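You operate a simulated robot arm through the tools that you are given. There is no shell and no other tool. Be economical: measure what you need, move in short steps, check, and stop when the job is done.

Carry out the task below with a simulated robot arm. There is one attempt and no reset: what you move stays moved.

## Task
Lock the jack, dust off the pump plate, then prime its middle.
Fine: the jack lever locks the jack; use the yellow pad, the yellow brush marked primer and the open primer tin; pad and brush back. Set down upright: yellow brush. A coat counts when it lies all over at full strength: go over it till it gets no stronger. What is to be rubbed or washed off counts as gone when no trace of it is left.

The check looks at the end state, three seconds after you hand in, the way a careful person would. Anything else that was tipped, shoved, dropped, spilled or broken makes it a failure.

## Robot
A 7-joint arm with a two-finger parallel gripper on a trunk, on a base that drives. Base frame: it is fixed to the floor where the robot stands at the start and does not move with it; the origin is under the middle of the robot, x ahead of it, y to its left, z up. Readings come in mm, degrees, newtons and seconds.
With the tool pointing down near the work surface it reaches from about 340 to 760 mm from the robot's upright axis, wherever it stands. Its first joint turns from -115.0 to 115.0 degrees. Places, roughly: jack lever [500, -200, 800]; pump plate [600, 0, 800]. Payload 3.91 kg.
The tool frame sits at the grasp point between the pads (the TCP): z along the fingers, y along the line on which they close. The tips reach 30 mm beyond it. Largest opening 110 mm; finger width 20, thickness 10; the body of the gripper, 48 by 112 mm, starts 55 mm behind the TCP.
Orientation is told as [roll, pitch, yaw] about the base's x, y, z axes, in that order, counted from this pose: with the fingers straight down and closing along the base's y, the tool's x points along the base's -x, its y along +y and its z along -z.

## Interface
- The arm moves only by the tool send_rows. Its argument "commands" is a list that holds one entry, the list of rows, each a list of 6 numbers: the shift along the tool's x, y, z in units of 400 mm (1.0 is 400 mm), then the turn, a rotation vector about the tool's x, y, z in units of 180 degrees (1.0 is 180 degrees). In form: [[[x, y, z, wx, wy, wz], ...]]. A call has 1 to 8 rows; each row is the pose to reach, as a shift and turn from the pose commanded when the call began, along the tool's axes at that moment. "gripper" is the finger opening in cm, from 0 to 11, set as the call begins (left out, the last holds). A call with a number of a shift or a turn outside -1 to 1 is refused whole. Each row takes 0.2 s and may step no farther than 50 mm and 8.6 degrees from the row before; otherwise, or with a gripper value out of range, the whole call is refused. A pose out of reach is approached as far as the arm can. The call stops where the force on the tool passes 40 N (or 10 N more than at its start, if that is more) or the arm is blocked; 0.2 s more then pass. Each finger travels about 108 mm/s and halts on what it meets, pressing with about 28 N; the grip force reading is that of the motor and also rises with nothing between the fingers. The clock runs only during rows and for 0.2 s after the last one: add rows that repeat a pose to give the fingers time. The reply holds the time, the measured pose of the TCP, the force on the tool along the base axes, the opening and the grip force, in the units named above and with some noise, with the torque about the TCP (base axes, N m) and any sound that the robot's microphone picked up.
- Cameras (640 x 400 px; columns grow to the right, rows downward): "scene" is now at [18.8, 162.6, 1609.8]; the picture's right is [0.11, -0.99, 0.00], its down [-0.72, -0.08, -0.69] and it looks along [0.69, 0.08, -0.72] (base axes); focal length 282 px, centre (320, 200). "wrist" rides on the gripper at [72, 17, -103] in the tool frame; the picture's right is [-0.23, 0.97, 0.00], its down [-0.76, -0.18, -0.62] and it looks along [-0.61, -0.14, 0.78] (tool axes); focal length 222 px, centre (320, 200). There is no depth. A picture from a camera that has moved, and an enlarged one, comes with that camera's place and axes in the base frame and with its lens.
- get_image(camera): a new picture of that camera. The clock stands still meanwhile.
- raise_lower(by): slides the trunk up (or, below 0, down) by that many mm; the arm and the scene camera ride with it, the base frame stays. It gives what a move gives, with no picture.
- steer(legs): drives the robot by 1 to 6 legs, each [ahead, turn to the left] in mm and degrees, along the robot's own axes; the way and the turn of a leg run together, so that a leg with both is an arc; at most 1500 mm and 180 degrees a leg. The arm and the cameras ride along, it lands a little off, and it stops where it bumps. It gives what a move gives.
- turn_head(pan, tilt): turns the head with the scene camera to pan (to the left, within 155 degrees either way) and tilt (down, from -29 to 69), counted from straight ahead of the robot. It gives what a move gives.
- close_up(camera, box): a new picture of the part [left, top, right, bottom] of that camera's present view, enlarged. The clock stands still meanwhile.
- hand_in(): hands the job in; it is judged then, once.

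Go step by step. Nothing tells you exact positions but the pictures and the camera data: compare them with the known pose of the tool, close in by small moves and look again before you grip or let go. The budget is 120 turns and 82 pictures, counting those below and the enlarged ones. Unless the task says otherwise, let go and move clear before handing in, and close with one line.

The tools are called as name(argument=value, ...) on one line, values as JSON. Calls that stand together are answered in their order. send_rows: Moves the arm, as the interface text tells. Its arguments: {"type":"object","properties":{"commands":{"type":"array","items":{"type":"array","items":{"type":"array","items":{"type":"number"}}}},"gripper":{"type":"number"}},"required":["commands"]} The other tools are called the same way: raise_lower (by) slides the trunk up or down; steer (legs) drives the base; turn_head (pan, tilt) turns the head that bears the scene camera; get_image (camera) takes a picture; close_up (camera, box) takes an enlarged picture of a part of a camera's view; hand_in () hands the job in.

At the start:

```text
clock: 0.0
position: [442.6, 295.2, 1143.7]
orientation: [0.1, 0.0, 0.5]
contact_force: [-0.7, -0.2, 0.3]
ft_torque: [-0.04, -0.02, 0.01]
finger_gap: 110.2
grip_force: 0.1
trunk travel left (down, up): [-725.0, 265.0]
robot x, y, heading: [-6.7, 5.0, 0.5]
head pan, tilt: [6.5, 46.4]
```

scene: 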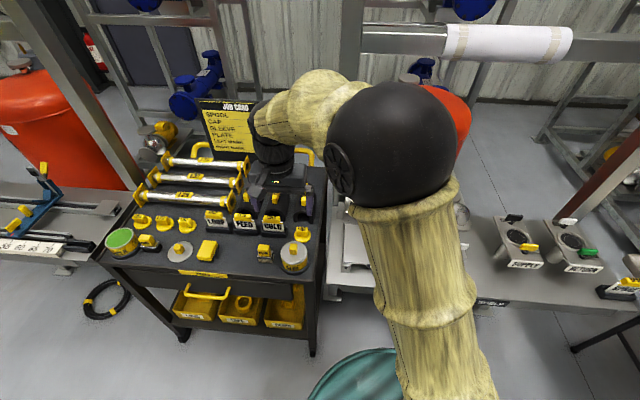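
wrist: 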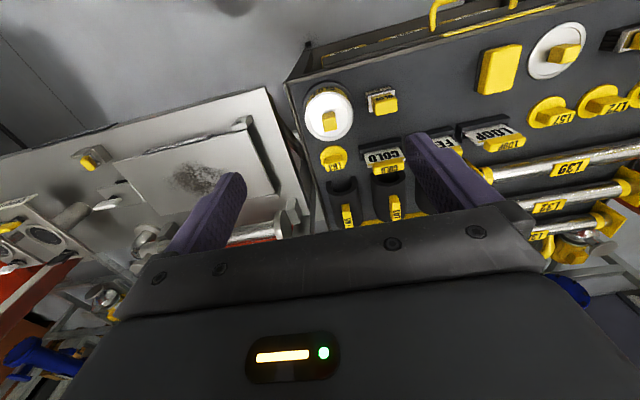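

The tool cart is on the left and the pump plate with its dust is partly hidden behind the arm. I'll look closer at the cart and the plate first.

close_up(camera="scene", box=[90, 90, 330, 290])

close_up(camera="wrist", box=[0, 60, 320, 260])

close_up(camera="wrist", box=[290, 0, 640, 260])

```text
2.00 times, centred on (210, 190) of scene
camera zoom: at [18.8, 162.6, 1609.8], right [0.11, -0.99, 0.0], down [-0.72, -0.08, -0.69], along [0.69, 0.08, -0.72], focal length 565 px, centre (540, 220)
```

zoom: 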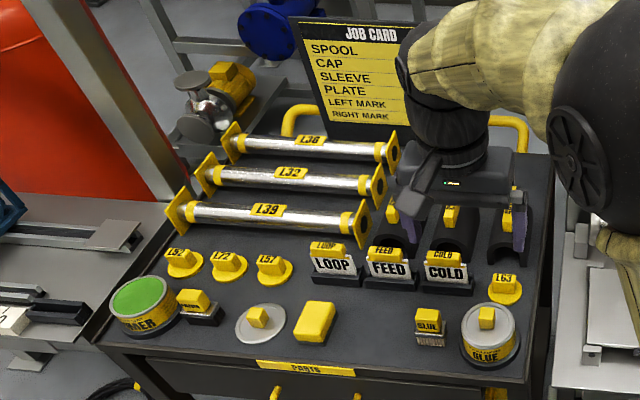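

```text
2.00 times, centred on (160, 160) of wrist
camera zoom: at [370.5, 312.4, 1248.6], right [0.22, 0.98, 0.0], down [0.76, -0.17, 0.62], along [0.61, -0.14, -0.78], focal length 444 px, centre (640, 280)
```

zoom: 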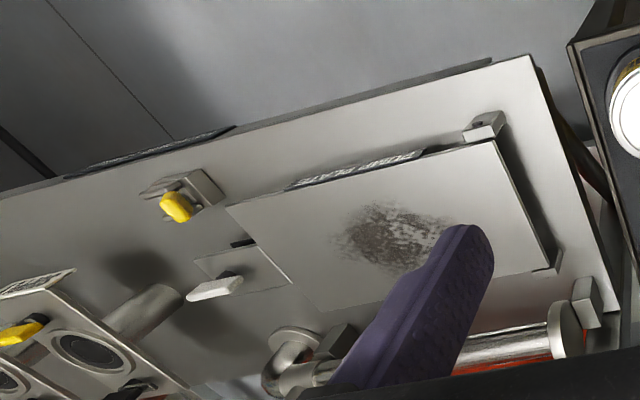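

```text
1.54 times, centred on (465, 130) of wrist
camera zoom: at [370.5, 312.4, 1248.6], right [0.22, 0.98, 0.0], down [0.76, -0.17, 0.62], along [0.61, -0.14, -0.78], focal length 342 px, centre (97, 308)
```

zoom: 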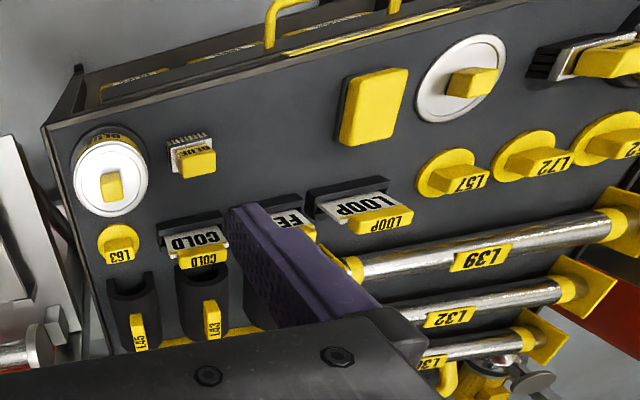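

The yellow brushes, yellow pad and green primer tin stand on the cart's front edge, and the plate lies at about x 510–690. I'll bring the arm over toward the plate to see the jack lever.

send_rows(commands=[[[0, -0.12, 0, 0, 0, 0], [0, -0.24, 0, 0, 0, 0], [0, -0.36, 0, 0, 0, 0], [0, -0.48, 0, 0, 0, 0], [0, -0.6, 0, 0, 0, 0], [0, -0.72, 0, 0, 0, 0], [0, -0.84, 0, 0, 0, 0], [0, -0.96, 0, 0, 0, 0]]])

get_image(camera="wrist")

get_image(camera="scene")

```text
clock: 1.8
position: [443.0, -90.6, 1140.0]
orientation: [0.0, -0.1, 0.6]
contact_force: [0.4, -0.4, 0.3]
ft_torque: [0.0, 0.0, 0.03]
finger_gap: 109.9
grip_force: 0.2
trunk travel left (down, up): [-725.0, 265.0]
robot x, y, heading: [-0.9, 5.4, 0.2]
head pan, tilt: [6.5, 46.4]
```

```text
76 pictures are left
camera wrist: at [371.1, -74.9, 1243.8], right [0.22, 0.98, 0.0], down [0.76, -0.17, 0.62], along [0.61, -0.13, -0.78], focal length 222 px, centre (320, 200)
```

wrist: 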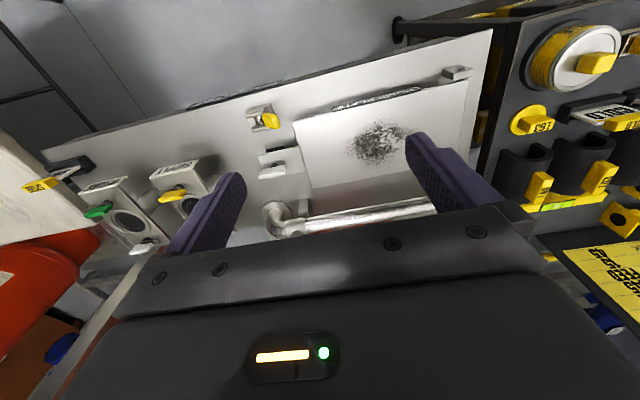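

```text
75 pictures are left
camera scene: at [18.9, 161.3, 1610.0], right [0.11, -0.99, 0.0], down [-0.72, -0.08, -0.69], along [0.69, 0.08, -0.72], focal length 282 px, centre (320, 200)
```

scene: 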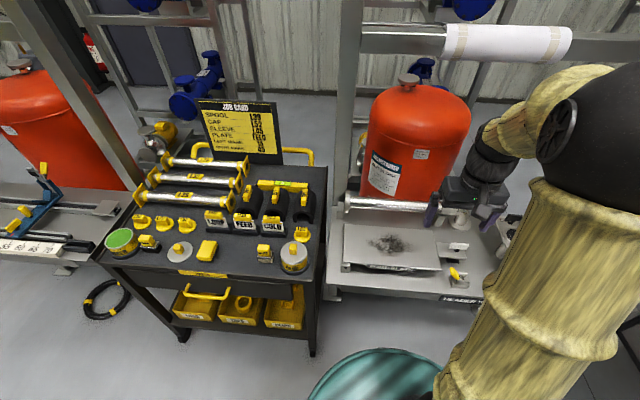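

close_up(camera="wrist", box=[220, 60, 500, 235])

close_up(camera="scene", box=[320, 190, 500, 305])

```text
2.29 times, centred on (360, 148) of wrist
camera zoom: at [371.1, -74.9, 1243.8], right [0.22, 0.98, 0.0], down [0.76, -0.17, 0.62], along [0.61, -0.13, -0.78], focal length 508 px, centre (229, 320)
```

zoom: 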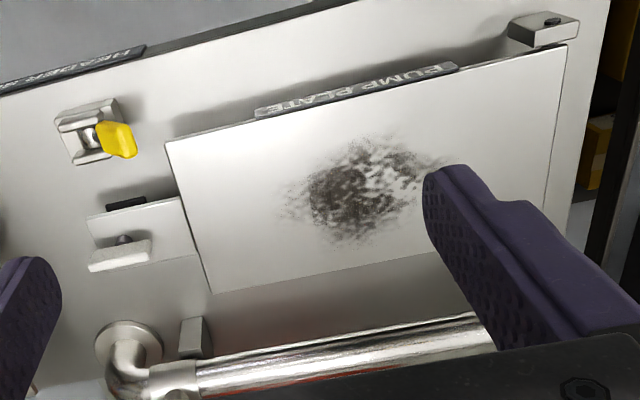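

```text
3.48 times, centred on (410, 248) of scene
camera zoom: at [18.9, 161.3, 1610.0], right [0.11, -0.99, 0.0], down [-0.72, -0.08, -0.69], along [0.69, 0.08, -0.72], focal length 982 px, centre (7, 35)
```

zoom: 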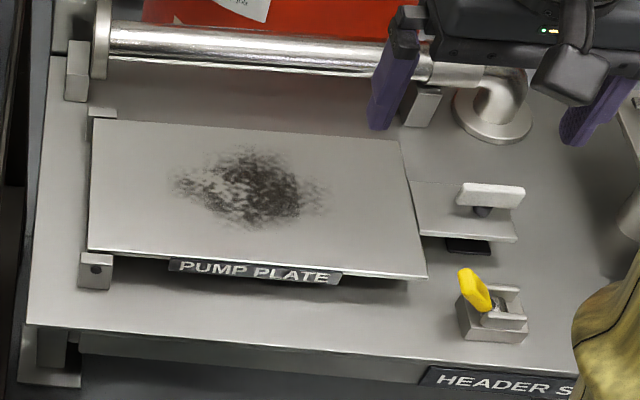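

The yellow jack lever triangulates to about [485, -185, 856], tip leaning +y in a U bracket. I'll move closer to look at it.

send_rows(commands=[[[0, -0.06, 0.1, 0, 0, 0], [0, -0.12, 0.2, 0, 0, 0], [0.02, -0.18, 0.3, 0, 0, 0], [0.04, -0.24, 0.4, 0, 0, 0], [0.06, -0.24, 0.5, 0, 0, 0]]])

get_image(camera="wrist")

```text
clock: 3.0
position: [426.0, -182.8, 939.9]
orientation: [0.1, 0.1, 0.5]
contact_force: [0.7, -0.2, 0.4]
ft_torque: [0.01, -0.01, -0.03]
finger_gap: 109.8
grip_force: 0.0
trunk travel left (down, up): [-725.0, 265.0]
robot x, y, heading: [-3.8, -0.7, 0.1]
head pan, tilt: [6.5, 46.4]
```

```text
72 pictures are left
camera wrist: at [353.7, -166.1, 1043.3], right [0.22, 0.98, 0.0], down [0.76, -0.17, 0.62], along [0.61, -0.14, -0.78], focal length 222 px, centre (320, 200)
```

wrist: 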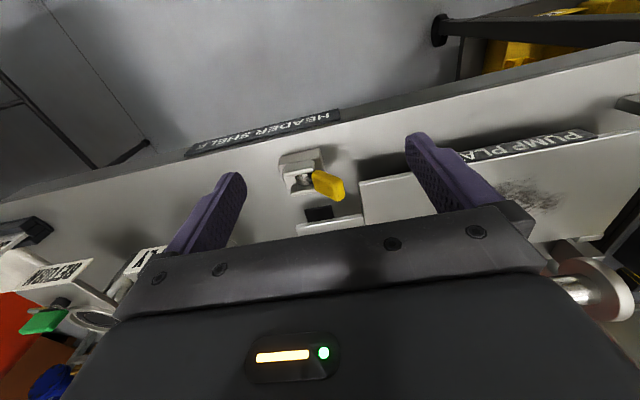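

close_up(camera="wrist", box=[240, 120, 400, 220])

close_up(camera="scene", box=[420, 220, 500, 300])

```text
4.00 times, centred on (320, 170) of wrist
camera zoom: at [353.7, -166.1, 1043.3], right [0.22, 0.98, 0.0], down [0.76, -0.17, 0.62], along [0.61, -0.14, -0.78], focal length 888 px, centre (320, 320)
```

zoom: 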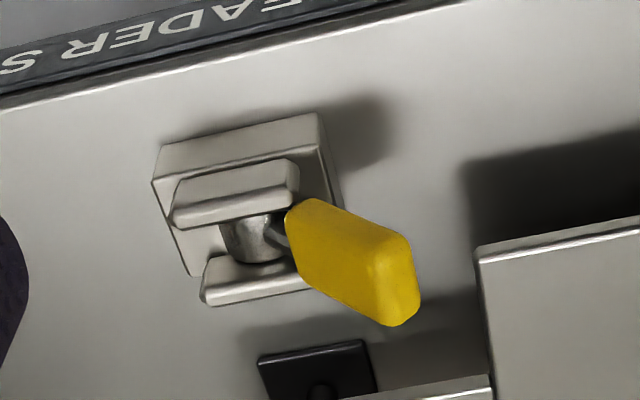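

```text
5.00 times, centred on (460, 260) of scene
camera zoom: at [19.5, 162.1, 1609.9], right [0.11, -0.99, 0.0], down [-0.72, -0.08, -0.69], along [0.69, 0.08, -0.72], focal length 1412 px, centre (-380, -100)
```

zoom: 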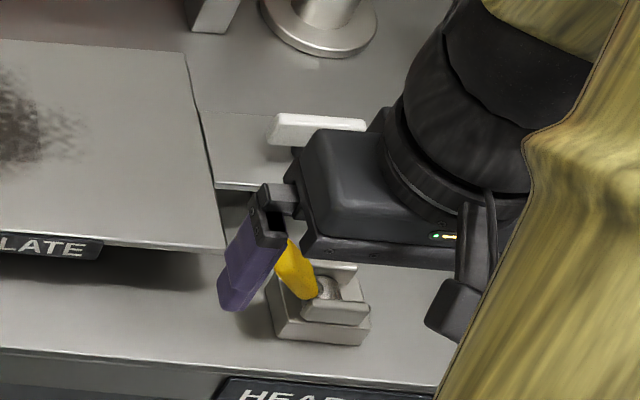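

The lever pivots in the y–z plane, leaning about 50° toward +y, and the plate corner sits close by at about [496, -148, 852]. I'll straddle the lever with the open fingers.

send_rows(commands=[[[-0.07, -0.04, 0, 0, 0, 0], [-0.14, -0.082, 0, 0, 0, 0], [-0.14, -0.082, 0.05, 0, 0, 0], [-0.14, -0.082, 0.1, 0, 0, 0], [-0.14, -0.082, 0.14, 0, 0, 0]]])

get_image(camera="wrist")

close_up(camera="scene", box=[400, 200, 520, 300])

```text
clock: 4.2
position: [478.4, -216.3, 888.5]
orientation: [0.2, 0.0, 0.4]
contact_force: [-0.6, -0.5, 0.5]
ft_torque: [0.01, 0.0, -0.01]
finger_gap: 110.1
grip_force: 0.0
trunk travel left (down, up): [-725.0, 265.0]
robot x, y, heading: [2.8, -1.4, -0.0]
head pan, tilt: [6.5, 46.4]
```

```text
69 pictures are left
camera wrist: at [406.6, -199.9, 992.1], right [0.22, 0.98, 0.0], down [0.76, -0.17, 0.62], along [0.61, -0.14, -0.78], focal length 222 px, centre (320, 200)
```

wrist: 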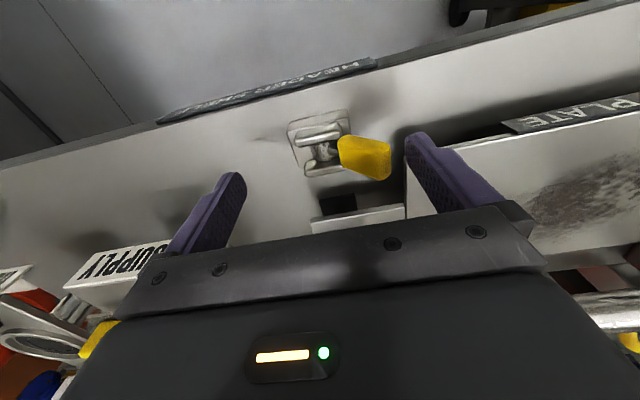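

```text
4.00 times, centred on (460, 250) of scene
camera zoom: at [19.1, 162.2, 1609.9], right [0.11, -0.99, 0.0], down [-0.72, -0.08, -0.69], along [0.69, 0.08, -0.72], focal length 1129 px, centre (-240, 0)
```

zoom: 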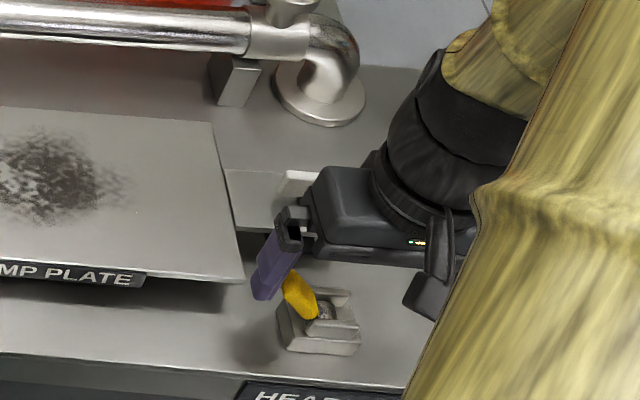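

The open fingers straddle the lever. I'll go 10 mm lower and sweep toward -y.

send_rows(commands=[[[-0.015, -0.005, 0.025, 0, 0, 0], [-0.015, -0.05, 0.025, 0, 0, 0], [-0.015, -0.1, 0.025, 0, 0, 0], [-0.015, -0.15, 0.025, 0, 0, 0], [-0.015, -0.2, 0.025, 0, 0, 0]]])

get_image(camera="wrist")

```text
clock: 5.4
position: [484.1, -290.4, 878.3]
orientation: [0.3, 0.1, 0.8]
contact_force: [-0.9, 24.0, 7.2]
ft_torque: [1.09, -0.08, 0.26]
finger_gap: 110.2
grip_force: 0.3
trunk travel left (down, up): [-725.0, 265.0]
robot x, y, heading: [-0.5, 3.9, -0.1]
head pan, tilt: [6.5, 46.4]
```

```text
67 pictures are left
camera wrist: at [412.4, -273.3, 982.4], right [0.22, 0.98, 0.0], down [0.77, -0.17, 0.62], along [0.61, -0.13, -0.78], focal length 222 px, centre (320, 200)
```

wrist: 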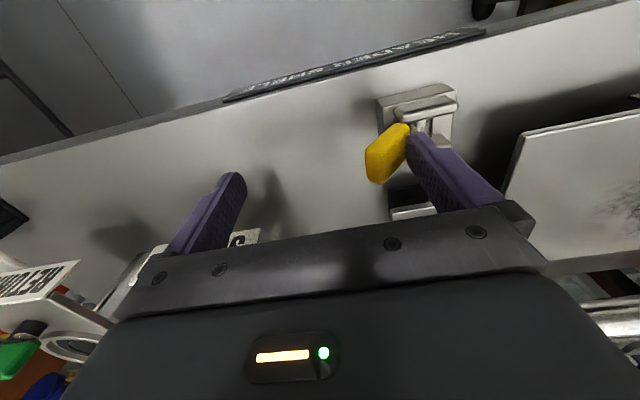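

The lever has swung over and is resisting with 24 N. I'll push a little further to confirm the end stop.

send_rows(commands=[[[0, -0.02, 0, 0, 0, 0], [0, -0.04, 0, 0, 0, 0], [0, -0.04, 0, 0, 0, 0]]])

close_up(camera="wrist", box=[300, 60, 520, 230])

```text
clock: 5.7
position: [484.0, -289.3, 875.6]
orientation: [1.0, 0.3, 1.1]
contact_force: [-1.8, 11.1, 11.0]
ft_torque: [1.0, 0.21, 0.26]
finger_gap: 110.2
grip_force: 0.2
trunk travel left (down, up): [-725.0, 265.0]
robot x, y, heading: [0.6, 3.6, -0.2]
head pan, tilt: [6.5, 46.4]
stopped in row 1: the force on the tool passed its limit (the readings are from after the stop); the commanded pose is now the measured one
```

```text
2.35 times, centred on (410, 145) of wrist
camera zoom: at [413.2, -275.5, 982.5], right [0.21, 0.98, 0.02], down [0.77, -0.18, 0.62], along [0.6, -0.12, -0.79], focal length 523 px, centre (108, 329)
```

zoom: 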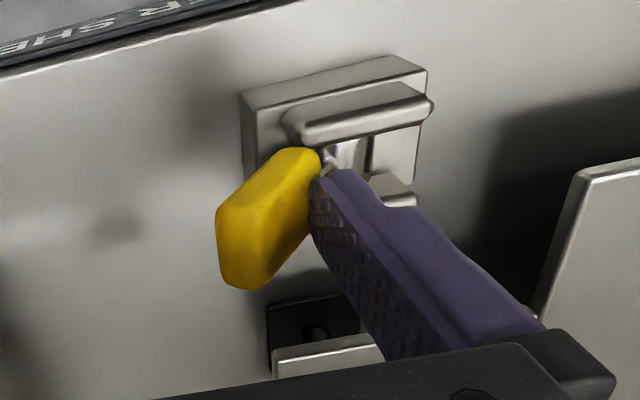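

That's a hard stop, so the lever is over. I'll back off, rise and check it stays.

send_rows(commands=[[[0, 0.03, 0, 0, 0, 0], [0, 0.03, -0.1, 0, 0, 0], [0, 0.03, -0.2, 0, 0, 0], [0, 0.03, -0.3, 0, 0, 0], [0, 0.03, -0.3, 0, 0, 0]]])

close_up(camera="wrist", box=[200, 40, 640, 240])

close_up(camera="scene", box=[320, 190, 500, 305])

```text
clock: 6.9
position: [485.4, -283.2, 997.4]
orientation: [0.8, 0.3, 0.8]
contact_force: [0.3, 0.2, -0.2]
ft_torque: [0.0, 0.0, 0.0]
finger_gap: 110.1
grip_force: 0.1
trunk travel left (down, up): [-725.0, 265.0]
robot x, y, heading: [0.7, 4.6, 0.1]
head pan, tilt: [6.5, 46.4]
```

```text
1.45 times, centred on (420, 140) of wrist
camera zoom: at [413.1, -267.6, 1102.0], right [0.21, 0.98, 0.01], down [0.77, -0.18, 0.62], along [0.6, -0.12, -0.79], focal length 323 px, centre (174, 287)
```

zoom: 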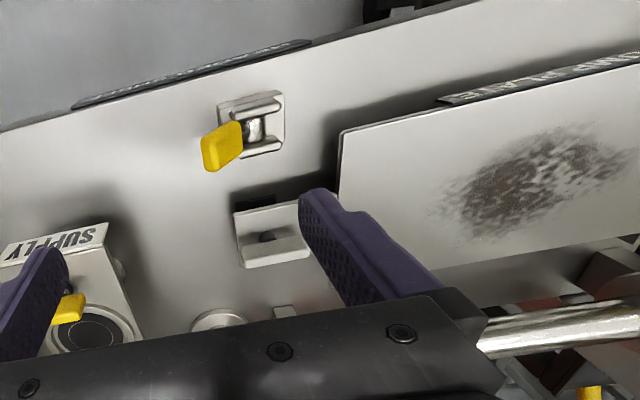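

```text
3.48 times, centred on (410, 248) of scene
camera zoom: at [19.2, 162.3, 1609.8], right [0.11, -0.99, 0.0], down [-0.72, -0.08, -0.69], along [0.69, 0.08, -0.72], focal length 982 px, centre (7, 35)
```

zoom: 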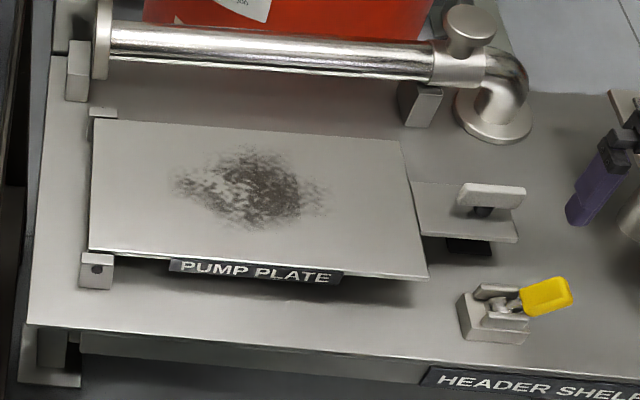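

The lever has stayed over on the -y side, so the jack is locked. The pad is near [485, 572, 858] and the tin near [503, 874], so I need to drive left. First I'll tuck the arm and look at the floor.

send_rows(commands=[[[0.033, 0.09, -0.048, 0, 0, 0], [0.066, 0.18, -0.096, 0, 0, 0], [0.1, 0.27, -0.144, 0, 0, 0], [0.132, 0.36, -0.192, 0, 0, 0], [0.165, 0.45, -0.24, 0, 0, 0], [0.198, 0.54, -0.288, 0, 0, 0], [0.23, 0.63, -0.336, 0, 0, 0], [0.26, 0.71, -0.38, -0.004, 0, 0]]])

turn_head(pan=35, tilt=60)

get_image(camera="scene")

```text
clock: 8.7
position: [376.7, -0.4, 1158.0]
orientation: [1.5, 0.3, 0.8]
contact_force: [0.7, 0.1, 0.1]
ft_torque: [-0.02, 0.02, -0.03]
finger_gap: 110.1
grip_force: 0.1
trunk travel left (down, up): [-725.0, 265.0]
robot x, y, heading: [1.6, 0.3, 0.2]
head pan, tilt: [6.5, 46.4]
```

```text
clock: 9.7
position: [378.1, -1.0, 1156.8]
orientation: [1.6, 0.3, 0.7]
contact_force: [0.2, -0.4, -0.3]
ft_torque: [-0.01, 0.0, 0.03]
finger_gap: 109.8
grip_force: 0.1
trunk travel left (down, up): [-725.0, 265.0]
robot x, y, heading: [2.5, 1.9, 0.1]
head pan, tilt: [35.0, 60.0]
```

```text
63 pictures are left
camera scene: at [-6.2, 191.6, 1592.3], right [0.57, -0.82, 0.0], down [-0.71, -0.5, -0.5], along [0.41, 0.29, -0.87], focal length 282 px, centre (320, 200)
```

scene: 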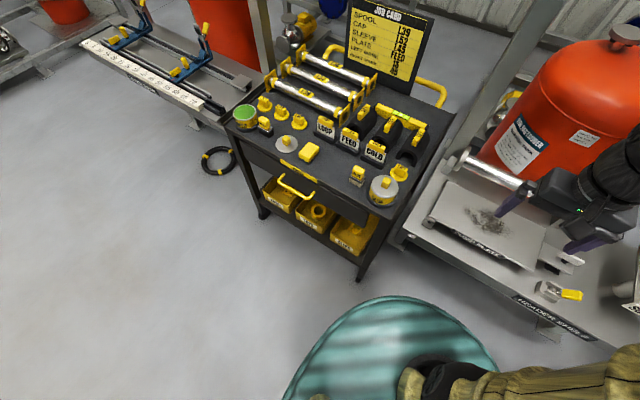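

The floor to the left is clear and the teal shape looks like the robot's own body. I'll drive about 370 mm left and 50 mm ahead, keeping the heading.

steer(legs=[[0, 90], [370, 0], [0, -90], [50, 0]])

turn_head(pan=30, tilt=50)

get_image(camera="scene")

get_image(camera="wrist")

```text
clock: 20.4
position: [419.8, 349.8, 1158.2]
orientation: [1.6, 0.2, -2.3]
contact_force: [0.3, -0.2, 0.0]
ft_torque: [0.01, 0.05, 0.02]
finger_gap: 110.1
grip_force: 0.0
trunk travel left (down, up): [-725.0, 265.0]
robot x, y, heading: [45.1, 372.7, -3.1]
head pan, tilt: [35.0, 60.0]
```

```text
clock: 21.1
position: [421.2, 351.1, 1157.7]
orientation: [1.4, 0.3, -2.2]
contact_force: [2.3, 0.2, 0.9]
ft_torque: [0.02, -0.01, -0.03]
finger_gap: 110.2
grip_force: 0.1
trunk travel left (down, up): [-725.0, 265.0]
robot x, y, heading: [47.4, 370.4, -3.4]
head pan, tilt: [30.0, 50.0]
```

```text
62 pictures are left
camera scene: at [61.4, 563.6, 1604.8], right [0.45, -0.89, 0.0], down [-0.68, -0.35, -0.64], along [0.57, 0.29, -0.77], focal length 282 px, centre (320, 200)
```

scene: 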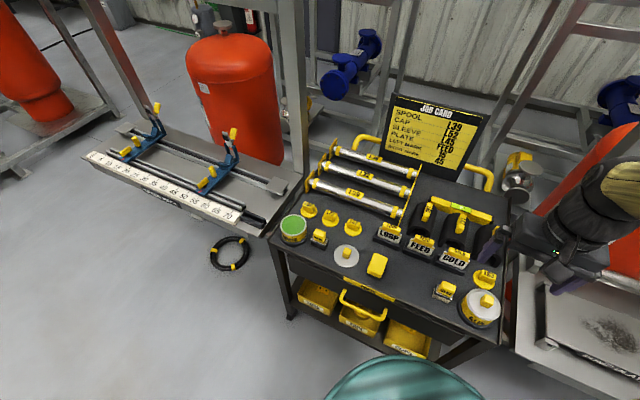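

```text
61 pictures are left
camera wrist: at [351.5, 368.3, 1262.4], right [0.27, 0.96, 0.02], down [0.76, -0.22, 0.61], along [0.6, -0.15, -0.79], focal length 222 px, centre (320, 200)
```

wrist: 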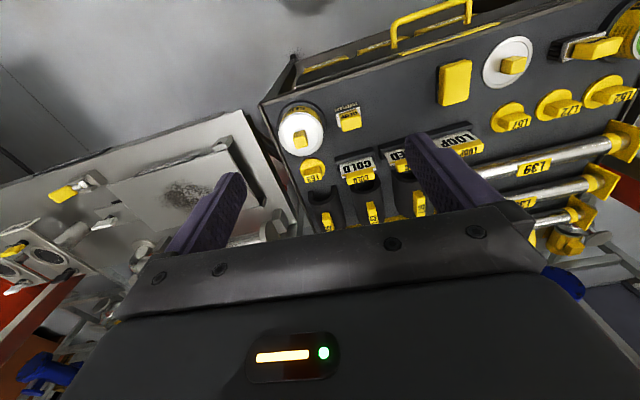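

The drive worked: the robot is at about [47, 371]. Next I'll zoom in on the cart tools.

close_up(camera="scene", box=[270, 200, 410, 290])

close_up(camera="wrist", box=[400, 0, 640, 140])

```text
4.44 times, centred on (340, 245) of scene
camera zoom: at [61.4, 563.6, 1604.8], right [0.45, -0.89, 0.0], down [-0.68, -0.35, -0.64], along [0.57, 0.29, -0.77], focal length 1255 px, centre (231, 0)
```

zoom: 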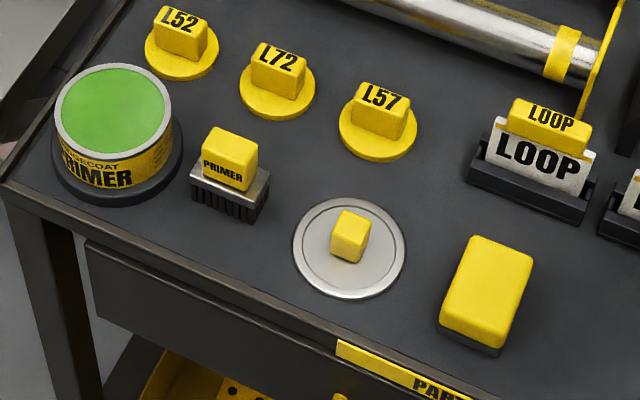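

```text
2.67 times, centred on (520, 70) of wrist
camera zoom: at [351.5, 368.3, 1262.4], right [0.27, 0.96, 0.02], down [0.76, -0.22, 0.61], along [0.6, -0.15, -0.79], focal length 592 px, centre (-213, 547)
```

zoom: 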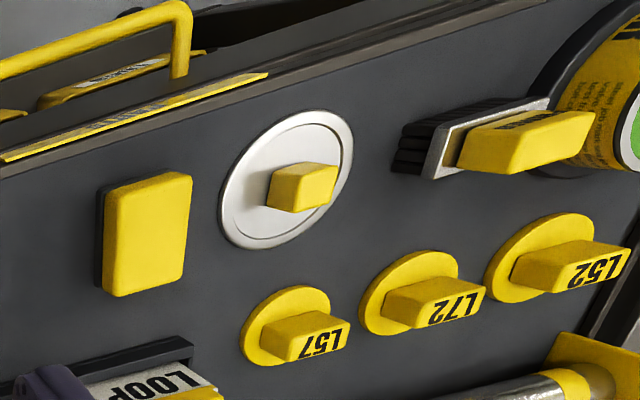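

The pad centre is about [490, 580] with its top near z 845, roughly 40 mm wide along y. I'll move above it and straighten the tool.

send_rows(commands=[[[-0.018, 0.071, 0.068, 0.001, 0, 0], [-0.036, 0.141, 0.136, 0.002, 0, 0], [-0.054, 0.212, 0.204, 0.003, 0, 0], [-0.072, 0.283, 0.272, 0.004, 0, 0], [-0.09, 0.354, 0.34, 0.005, 0, 0], [-0.108, 0.424, 0.408, 0.006, 0, 0], [-0.126, 0.495, 0.476, 0.007, 0, 0], [-0.1445, 0.565, 0.545, 0.008, 0, -0.01]]])

get_image(camera="wrist")

close_up(camera="scene", box=[270, 180, 460, 300])

```text
clock: 22.9
position: [489.2, 581.1, 942.2]
orientation: [0.0, 0.3, -0.4]
contact_force: [-0.2, 0.4, 0.1]
ft_torque: [-0.04, -0.03, 0.01]
finger_gap: 110.3
grip_force: 0.0
trunk travel left (down, up): [-725.0, 265.0]
robot x, y, heading: [43.4, 373.3, -2.9]
head pan, tilt: [30.0, 50.0]
```

```text
58 pictures are left
camera wrist: at [417.7, 597.8, 1046.2], right [0.24, 0.97, 0.0], down [0.76, -0.18, 0.62], along [0.6, -0.15, -0.79], focal length 222 px, centre (320, 200)
```

wrist: 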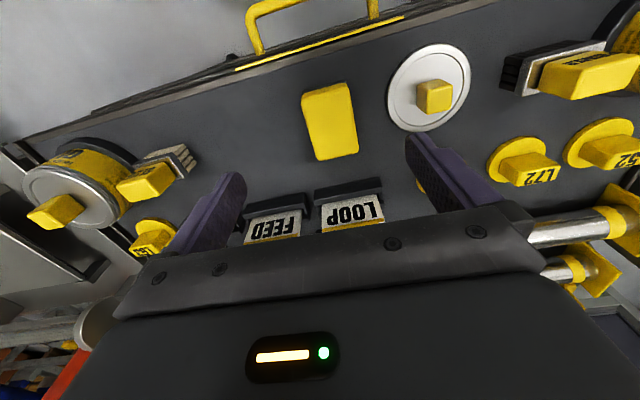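

```text
3.33 times, centred on (365, 240) of scene
camera zoom: at [62.3, 564.6, 1604.7], right [0.45, -0.89, 0.0], down [-0.68, -0.35, -0.64], along [0.57, 0.29, -0.77], focal length 941 px, centre (170, 67)
```

zoom: 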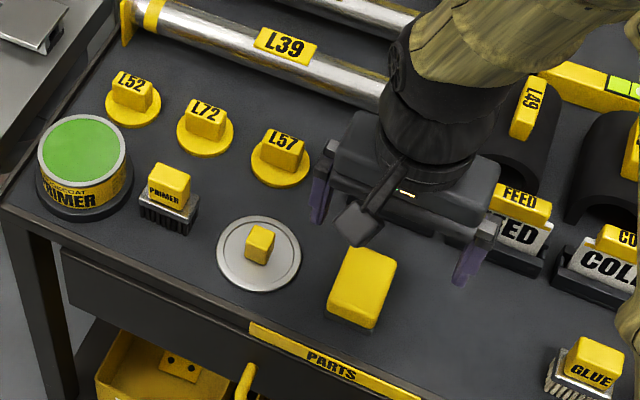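

The pad lies at about [488, 587], nearly square to the axes. I'll narrow the fingers to 80 mm, centre over it and come down partway.

send_rows(commands=[[[0.003, 0.015, 0.04, 0, 0, 0], [0.003, 0.015, 0.1, 0, 0, 0], [0.003, 0.015, 0.18, 0, 0, 0], [0.003, 0.015, 0.18, 0, 0, 0]]], gripper=8)

close_up(camera="wrist", box=[160, 40, 480, 240])

close_up(camera="scene", box=[320, 200, 440, 300])

```text
clock: 23.9
position: [487.8, 583.6, 871.8]
orientation: [0.2, 0.2, -0.5]
contact_force: [0.3, 0.8, 0.0]
ft_torque: [-0.01, 0.0, 0.03]
finger_gap: 79.8
grip_force: 0.1
trunk travel left (down, up): [-725.0, 265.0]
robot x, y, heading: [44.1, 373.5, -3.0]
head pan, tilt: [30.0, 50.0]
```

```text
2.00 times, centred on (320, 140) of wrist
camera zoom: at [416.4, 601.8, 976.2], right [0.24, 0.97, 0.0], down [0.76, -0.19, 0.62], along [0.6, -0.15, -0.78], focal length 444 px, centre (320, 320)
```

zoom: 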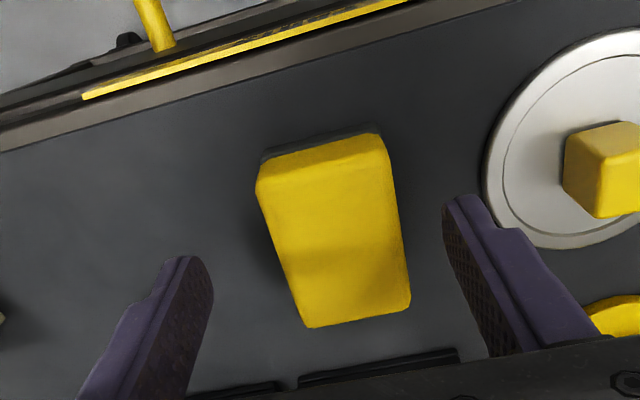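

```text
4.00 times, centred on (380, 250) of scene
camera zoom: at [61.4, 563.6, 1604.9], right [0.45, -0.89, 0.0], down [-0.68, -0.35, -0.64], along [0.57, 0.29, -0.77], focal length 1129 px, centre (80, 0)
```

zoom: 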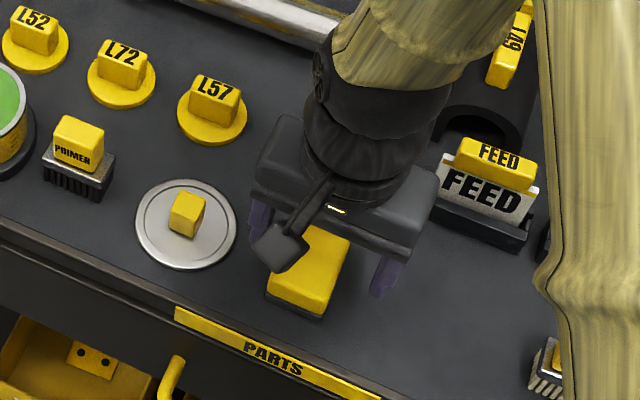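

The pad is square to the axes, about 43 by 62 mm, centred near [492, 589]. I'll shift a little and go down 20 mm more.

send_rows(commands=[[[-0.012, 0.015, 0.03, 0, 0, 0], [-0.012, 0.015, 0.06, 0, 0, 0], [-0.012, 0.015, 0.06, 0, 0, 0]]])

close_up(camera="wrist", box=[160, 40, 480, 240])

```text
clock: 24.7
position: [492.3, 588.5, 849.8]
orientation: [0.1, 0.3, -0.5]
contact_force: [-0.3, -0.8, 0.9]
ft_torque: [0.0, -0.02, 0.01]
finger_gap: 80.1
grip_force: 0.0
trunk travel left (down, up): [-725.0, 265.0]
robot x, y, heading: [45.4, 371.2, -3.0]
head pan, tilt: [30.0, 50.0]
```

```text
2.00 times, centred on (320, 140) of wrist
camera zoom: at [421.5, 607.1, 953.7], right [0.24, 0.97, 0.0], down [0.76, -0.19, 0.62], along [0.6, -0.15, -0.79], focal length 444 px, centre (320, 320)
```

zoom: 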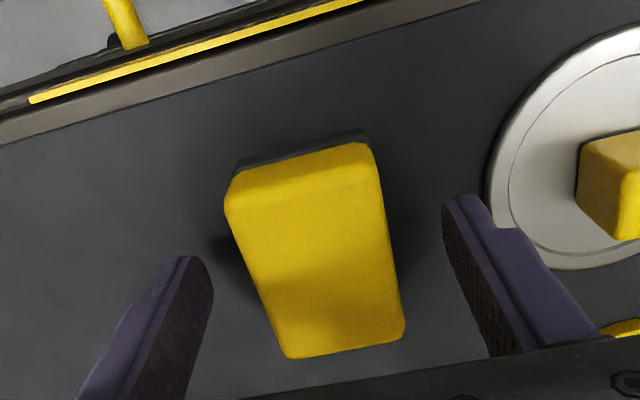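

The pad top now works out near z 825 and is well centred. I'll go 13 mm lower and close.

send_rows(commands=[[[0.002, 0, 0.03, 0, 0, 0], [0.002, 0, 0.033, 0, 0, 0]]])

send_rows(commands=[[[0, 0, 0, 0, 0, 0], [0, 0, 0, 0, 0, 0], [0, 0, 0, 0, 0, 0], [0, 0, 0, 0, 0, 0]]], gripper=2)

close_up(camera="wrist", box=[160, 40, 480, 240])

```text
clock: 25.3
position: [491.7, 590.2, 836.5]
orientation: [0.0, 0.4, -0.5]
contact_force: [0.7, 0.3, 0.0]
ft_torque: [-0.01, 0.0, 0.02]
finger_gap: 80.2
grip_force: 0.2
trunk travel left (down, up): [-725.0, 265.0]
robot x, y, heading: [46.9, 374.4, -3.1]
head pan, tilt: [30.0, 50.0]
```

```text
clock: 26.3
position: [490.8, 590.5, 835.7]
orientation: [0.2, 0.2, -0.5]
contact_force: [0.1, 0.5, 0.4]
ft_torque: [-0.02, -0.04, -0.02]
finger_gap: 45.4
grip_force: 27.9
trunk travel left (down, up): [-725.0, 265.0]
robot x, y, heading: [48.7, 372.7, -2.9]
head pan, tilt: [30.0, 50.0]
```

```text
2.00 times, centred on (320, 140) of wrist
camera zoom: at [419.9, 607.9, 940.4], right [0.24, 0.97, 0.0], down [0.76, -0.19, 0.62], along [0.6, -0.15, -0.79], focal length 444 px, centre (320, 320)
```

zoom: 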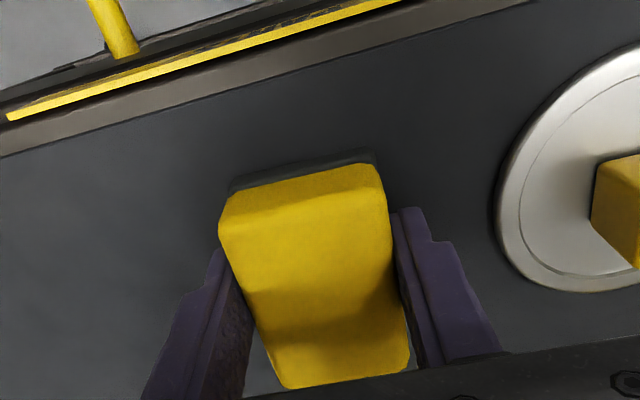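

The pad is gripped at 45 mm. I'll lift it and check.

send_rows(commands=[[[0, 0, -0.1, 0, 0, 0], [0, 0, -0.2, 0, 0, 0], [0, 0, -0.3, 0, 0, 0], [0, 0, -0.36, 0, 0, 0]]])

get_image(camera="wrist")

close_up(camera="scene", box=[320, 180, 440, 280])

```text
clock: 27.3
position: [493.1, 592.1, 980.3]
orientation: [0.1, 0.3, -0.5]
contact_force: [-0.4, 0.4, -0.3]
ft_torque: [0.0, -0.01, 0.02]
finger_gap: 45.7
grip_force: 28.3
trunk travel left (down, up): [-725.0, 265.0]
robot x, y, heading: [46.5, 372.0, -2.9]
head pan, tilt: [30.0, 50.0]
```

```text
52 pictures are left
camera wrist: at [422.0, 610.1, 1084.1], right [0.24, 0.97, 0.0], down [0.76, -0.19, 0.62], along [0.6, -0.15, -0.79], focal length 222 px, centre (320, 200)
```

wrist: 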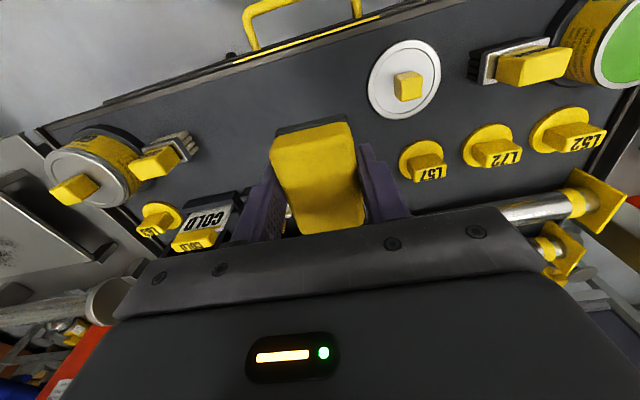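

```text
4.00 times, centred on (380, 230) of scene
camera zoom: at [61.4, 563.5, 1604.8], right [0.45, -0.89, 0.0], down [-0.68, -0.35, -0.64], along [0.57, 0.29, -0.77], focal length 1129 px, centre (80, 80)
```

zoom: 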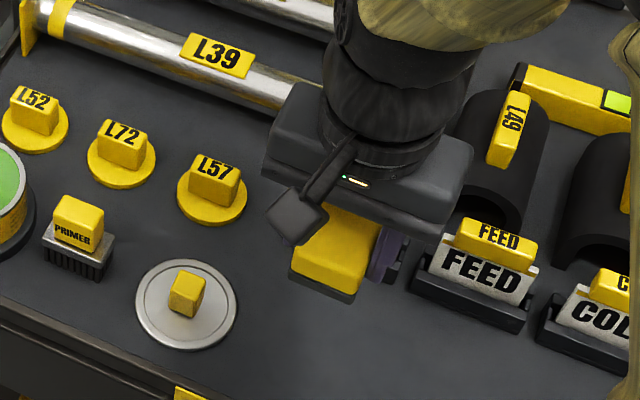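

The pad is held, so I'll carry it to the plate.

send_rows(commands=[[[0, -0.115, 0, 0, 0, 0], [-0.01, -0.23, 0, 0, 0, 0], [-0.02, -0.345, 0, 0, 0, 0], [-0.03, -0.46, 0, 0, 0, 0], [-0.04, -0.575, 0, 0, 0, 0], [-0.06, -0.69, 0, 0, 0, 0], [-0.08, -0.805, 0, 0, 0, 0], [-0.1, -0.92, 0, 0, 0, 0]]])

send_rows(commands=[[[-0.02, -0.11, 0, 0, 0, 0], [-0.04, -0.22, 0, 0, 0, 0], [-0.06, -0.33, 0.05, 0, 0, 0], [-0.07, -0.44, 0.1, 0, 0, 0], [-0.08, -0.52, 0.125, 0, 0, 0]]])

turn_head(pan=-25, tilt=48)

get_image(camera="scene")

get_image(camera="wrist")

```text
clock: 29.1
position: [529.6, 224.7, 979.4]
orientation: [0.0, 0.3, -0.4]
contact_force: [0.2, -0.7, -0.6]
ft_torque: [0.01, 0.0, -0.02]
finger_gap: 45.6
grip_force: 27.8
trunk travel left (down, up): [-725.0, 265.0]
robot x, y, heading: [42.4, 374.8, -3.1]
head pan, tilt: [30.0, 50.0]
```

```text
clock: 30.3
position: [558.3, 13.3, 930.3]
orientation: [0.0, 0.3, -0.5]
contact_force: [-0.2, -0.1, -0.5]
ft_torque: [-0.01, -0.01, 0.0]
finger_gap: 45.6
grip_force: 27.9
trunk travel left (down, up): [-725.0, 265.0]
robot x, y, heading: [45.7, 371.9, -3.0]
head pan, tilt: [30.0, 50.0]
```

```text
clock: 31.5
position: [557.4, 14.9, 931.2]
orientation: [0.1, 0.3, -0.4]
contact_force: [-1.1, -0.8, -1.0]
ft_torque: [-0.02, 0.05, -0.03]
finger_gap: 45.5
grip_force: 27.9
trunk travel left (down, up): [-725.0, 265.0]
robot x, y, heading: [50.5, 374.3, -2.9]
head pan, tilt: [-25.0, 48.0]
```

```text
50 pictures are left
camera scene: at [62.7, 491.5, 1607.6], right [-0.47, -0.88, 0.0], down [-0.66, 0.35, -0.67], along [0.59, -0.31, -0.74], focal length 282 px, centre (320, 200)
```

scene: 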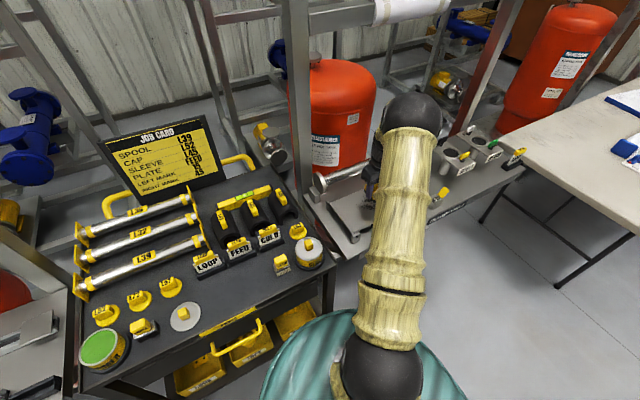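

```text
49 pictures are left
camera wrist: at [486.9, 32.4, 1035.8], right [0.24, 0.97, 0.0], down [0.76, -0.19, 0.62], along [0.6, -0.15, -0.79], focal length 222 px, centre (320, 200)
```

wrist: 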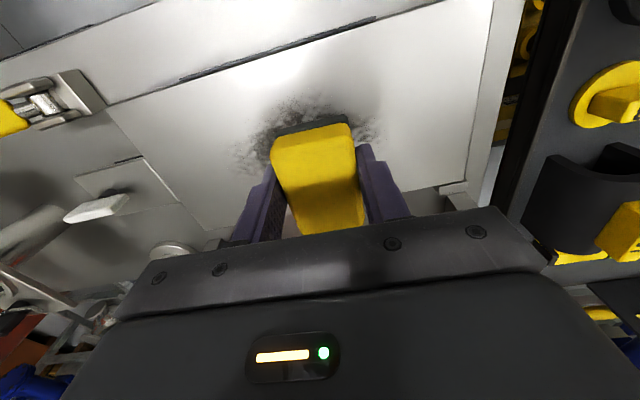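

The pad hovers over the dust. I'll come down gently to find contact.

send_rows(commands=[[[-0.03, -0.02, 0.03, 0, 0, 0], [-0.03, -0.02, 0.055, 0, 0, 0], [-0.03, -0.02, 0.0675, 0, 0, 0]]])

send_rows(commands=[[[0, 0, 0.005, 0, 0, 0], [0, 0, 0.01, 0, 0, 0], [0, 0, 0.01, 0, 0, 0]]])

send_rows(commands=[[[0, 0, 0.005, 0, 0, 0], [0, 0, 0.01, 0, 0, 0], [0, 0, 0.01, 0, 0, 0]]])

```text
clock: 32.3
position: [570.9, 6.0, 903.8]
orientation: [0.0, 0.3, -0.5]
contact_force: [0.5, -0.9, -0.6]
ft_torque: [0.0, 0.0, 0.0]
finger_gap: 45.7
grip_force: 27.9
trunk travel left (down, up): [-725.0, 265.0]
robot x, y, heading: [44.7, 375.2, -3.2]
head pan, tilt: [-25.0, 48.0]
```

```text
clock: 33.1
position: [569.3, 4.7, 899.0]
orientation: [0.1, 0.2, -0.5]
contact_force: [0.4, 0.6, -0.5]
ft_torque: [-0.01, -0.04, 0.05]
finger_gap: 45.5
grip_force: 27.9
trunk travel left (down, up): [-725.0, 265.0]
robot x, y, heading: [44.6, 377.2, -3.1]
head pan, tilt: [-25.0, 48.0]
```

```text
clock: 33.9
position: [569.7, 5.6, 894.5]
orientation: [0.0, 0.3, -0.5]
contact_force: [-0.5, 0.8, 0.3]
ft_torque: [0.02, -0.01, 0.01]
finger_gap: 45.4
grip_force: 27.7
trunk travel left (down, up): [-725.0, 265.0]
robot x, y, heading: [46.6, 367.9, -3.2]
head pan, tilt: [-25.0, 48.0]
```

send_rows(commands=[[[0, 0, 0.007, 0, 0, 0], [0, 0, 0.014, 0, 0, 0], [0, 0, 0.014, 0, 0, 0]]])

close_up(camera="wrist", box=[160, 40, 480, 240])

```text
clock: 34.7
position: [568.9, 5.3, 887.8]
orientation: [0.1, 0.3, -0.5]
contact_force: [0.7, 0.0, -0.2]
ft_torque: [0.01, 0.0, -0.04]
finger_gap: 45.5
grip_force: 27.1
trunk travel left (down, up): [-725.0, 265.0]
robot x, y, heading: [46.2, 374.3, -3.1]
head pan, tilt: [-25.0, 48.0]
```

```text
2.00 times, centred on (320, 140) of wrist
camera zoom: at [498.2, 23.8, 993.0], right [0.24, 0.97, 0.0], down [0.76, -0.19, 0.62], along [0.6, -0.15, -0.79], focal length 444 px, centre (320, 320)
```

zoom: 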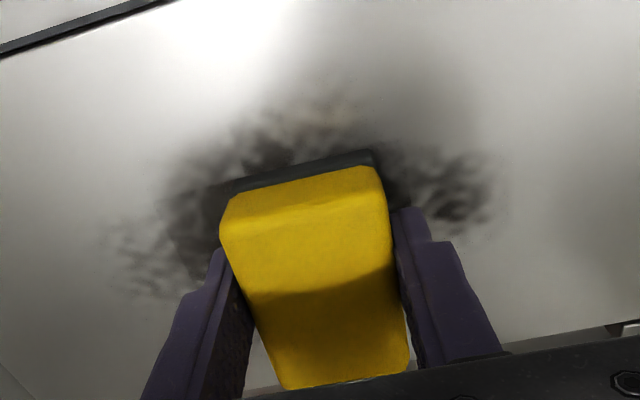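

Not yet touching; I'll continue down in small steps.

send_rows(commands=[[[0, 0, 0.007, 0, 0, 0], [0, 0, 0.014, 0, 0, 0], [0, 0, 0.014, 0, 0, 0]]])

send_rows(commands=[[[0, 0, 0.005, 0, 0, 0], [0, 0, 0.01, 0, 0, 0], [0, 0, 0.01, 0, 0, 0]]])

send_rows(commands=[[[0, 0, 0.005, 0, 0, 0], [0, 0, 0.01, 0, 0, 0], [0, 0, 0.01, 0, 0, 0]]])

```text
clock: 35.5
position: [570.5, 6.7, 883.4]
orientation: [0.1, 0.4, -0.5]
contact_force: [-0.9, 0.4, -0.4]
ft_torque: [0.04, -0.02, 0.01]
finger_gap: 45.4
grip_force: 27.9
trunk travel left (down, up): [-725.0, 265.0]
robot x, y, heading: [46.4, 370.9, -2.8]
head pan, tilt: [-25.0, 48.0]
```

```text
clock: 36.3
position: [569.0, 5.5, 880.1]
orientation: [-0.2, 0.1, -0.5]
contact_force: [2.1, 0.3, 16.7]
ft_torque: [0.11, 0.13, -0.01]
finger_gap: 45.6
grip_force: 28.0
trunk travel left (down, up): [-725.0, 265.0]
robot x, y, heading: [46.0, 376.7, -3.1]
head pan, tilt: [-25.0, 48.0]
```

```text
clock: 37.1
position: [567.5, 5.6, 875.8]
orientation: [-0.1, 0.1, -0.5]
contact_force: [5.2, -2.6, 22.4]
ft_torque: [-0.05, -0.13, -0.01]
finger_gap: 45.6
grip_force: 27.7
trunk travel left (down, up): [-725.0, 265.0]
robot x, y, heading: [47.2, 372.9, -3.0]
head pan, tilt: [-25.0, 48.0]
```

Contact is at about TCP z 880.5. I'll ease the press slightly and wipe in strokes along y.

send_rows(commands=[[[0, 0.09, -0.005, 0, 0, 0], [0, 0.19, -0.005, 0, 0, 0], [0, 0.08, -0.005, 0, 0, 0], [0, -0.03, -0.005, 0, 0, 0], [0, -0.14, -0.005, 0, 0, 0], [0, -0.21, -0.005, 0, 0, 0], [-0.08, -0.21, -0.005, 0, 0, 0], [-0.08, -0.1, -0.005, 0, 0, 0]]])

send_rows(commands=[[[0, 0.1, 0, 0, 0, 0], [0, 0.2, 0, 0, 0, 0], [0, 0.29, 0, 0, 0, 0], [0.08, 0.29, 0, 0, 0, 0], [0.16, 0.29, 0, 0, 0, 0], [0.16, 0.19, 0, 0, 0, 0], [0.16, 0.08, 0, 0, 0, 0], [0.16, -0.03, 0, 0, 0, 0]]])

get_image(camera="wrist")

```text
clock: 38.9
position: [603.0, -30.1, 875.2]
orientation: [0.0, 0.2, -0.5]
contact_force: [0.0, 2.1, 4.9]
ft_torque: [0.05, -0.04, 0.0]
finger_gap: 45.6
grip_force: 27.9
trunk travel left (down, up): [-725.0, 265.0]
robot x, y, heading: [44.5, 372.7, -3.1]
head pan, tilt: [-25.0, 48.0]
```

```text
clock: 40.7
position: [535.7, -46.3, 878.1]
orientation: [0.0, 0.3, -0.4]
contact_force: [1.3, -0.3, 0.3]
ft_torque: [0.02, -0.01, 0.02]
finger_gap: 45.8
grip_force: 28.6
trunk travel left (down, up): [-725.0, 265.0]
robot x, y, heading: [44.0, 372.8, -2.9]
head pan, tilt: [-25.0, 48.0]
```

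```text
47 pictures are left
camera wrist: at [465.9, -29.6, 983.1], right [0.24, 0.97, 0.0], down [0.76, -0.19, 0.62], along [0.6, -0.15, -0.79], focal length 222 px, centre (320, 200)
```

wrist: 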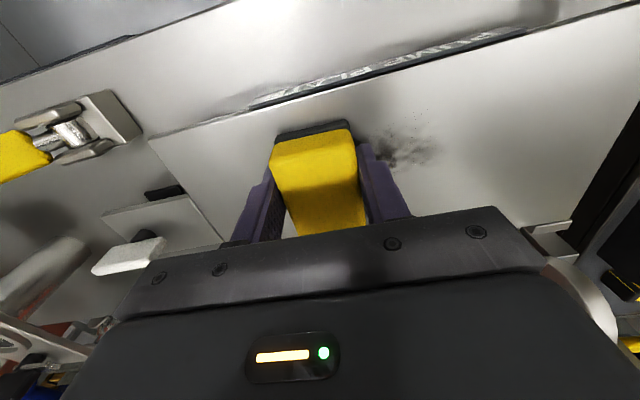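

Most of the dust has gone, but contact was lost in the near row. I'll press 4 mm deeper and sweep there again.

send_rows(commands=[[[0, 0, 0.005, 0, 0, 0], [0, 0, 0.01, 0, 0, 0], [0, 0, 0.01, 0, 0, 0]]])

send_rows(commands=[[[0, -0.07, 0, 0, 0, 0], [0, 0.03, 0, 0, 0, 0], [0, 0.14, 0, 0, 0, 0], [0, 0.25, 0, 0, 0, 0], [0, 0.34, 0, 0, 0, 0], [-0.07, 0.34, 0, 0, 0, 0], [-0.07, 0.24, 0, 0, 0, 0], [-0.07, 0.13, 0, 0, 0, 0]]])

get_image(camera="wrist")

```text
clock: 41.5
position: [536.8, -45.9, 875.3]
orientation: [0.0, 0.2, -0.5]
contact_force: [0.3, -2.9, 8.7]
ft_torque: [0.06, 0.14, 0.05]
finger_gap: 45.6
grip_force: 28.3
trunk travel left (down, up): [-725.0, 265.0]
robot x, y, heading: [47.8, 374.8, -2.9]
head pan, tilt: [-25.0, 48.0]
```

```text
clock: 42.4
position: [536.9, 18.3, 874.6]
orientation: [-0.7, -0.1, -0.7]
contact_force: [-2.2, 1.8, 8.5]
ft_torque: [0.29, 0.23, 0.06]
finger_gap: 45.4
grip_force: 27.3
trunk travel left (down, up): [-725.0, 265.0]
robot x, y, heading: [49.0, 372.8, -3.1]
head pan, tilt: [-25.0, 48.0]
stopped in row 4: the force on the tool passed its limit (the readings are from after the stop); the commanded pose is now the measured one
```

```text
46 pictures are left
camera wrist: at [465.7, 37.9, 979.0], right [0.24, 0.97, -0.01], down [0.76, -0.18, 0.63], along [0.6, -0.16, -0.78], focal length 222 px, centre (320, 200)
```

wrist: 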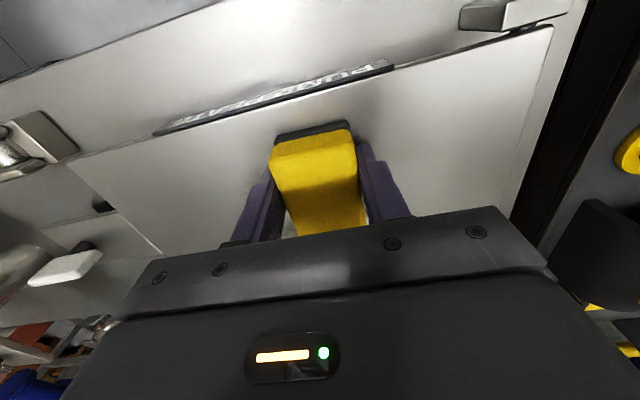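

The plate is slightly higher toward +y, which caused the force stop. I'll lift and inspect.

send_rows(commands=[[[0, 0, -0.04, 0.004, 0, 0], [0.05, 0, -0.12, 0.004, 0, 0], [0.13, 0, -0.2, 0.004, 0, 0], [0.2, 0, -0.28, 0.004, 0, 0]]])

close_up(camera="wrist", box=[60, 20, 540, 240])

```text
clock: 43.4
position: [456.4, 23.0, 986.3]
orientation: [-1.3, -0.1, -0.6]
contact_force: [0.2, 0.7, -0.9]
ft_torque: [-0.01, 0.0, -0.02]
finger_gap: 45.7
grip_force: 27.6
trunk travel left (down, up): [-725.0, 265.0]
robot x, y, heading: [47.5, 372.5, -3.0]
head pan, tilt: [-25.0, 48.0]
```

```text
1.33 times, centred on (300, 130) of wrist
camera zoom: at [384.5, 43.5, 1090.0], right [0.24, 0.97, -0.02], down [0.76, -0.17, 0.63], along [0.61, -0.17, -0.78], focal length 296 px, centre (347, 293)
```

zoom: 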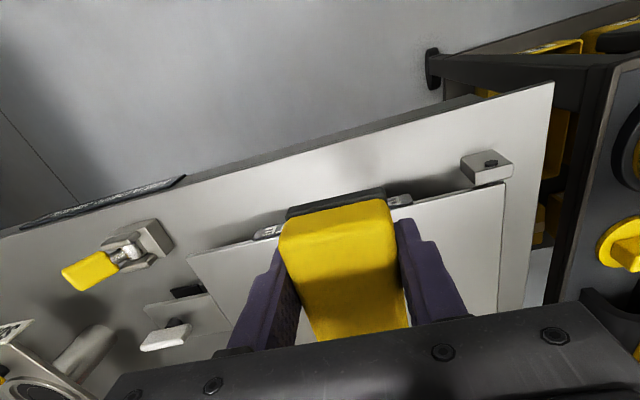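

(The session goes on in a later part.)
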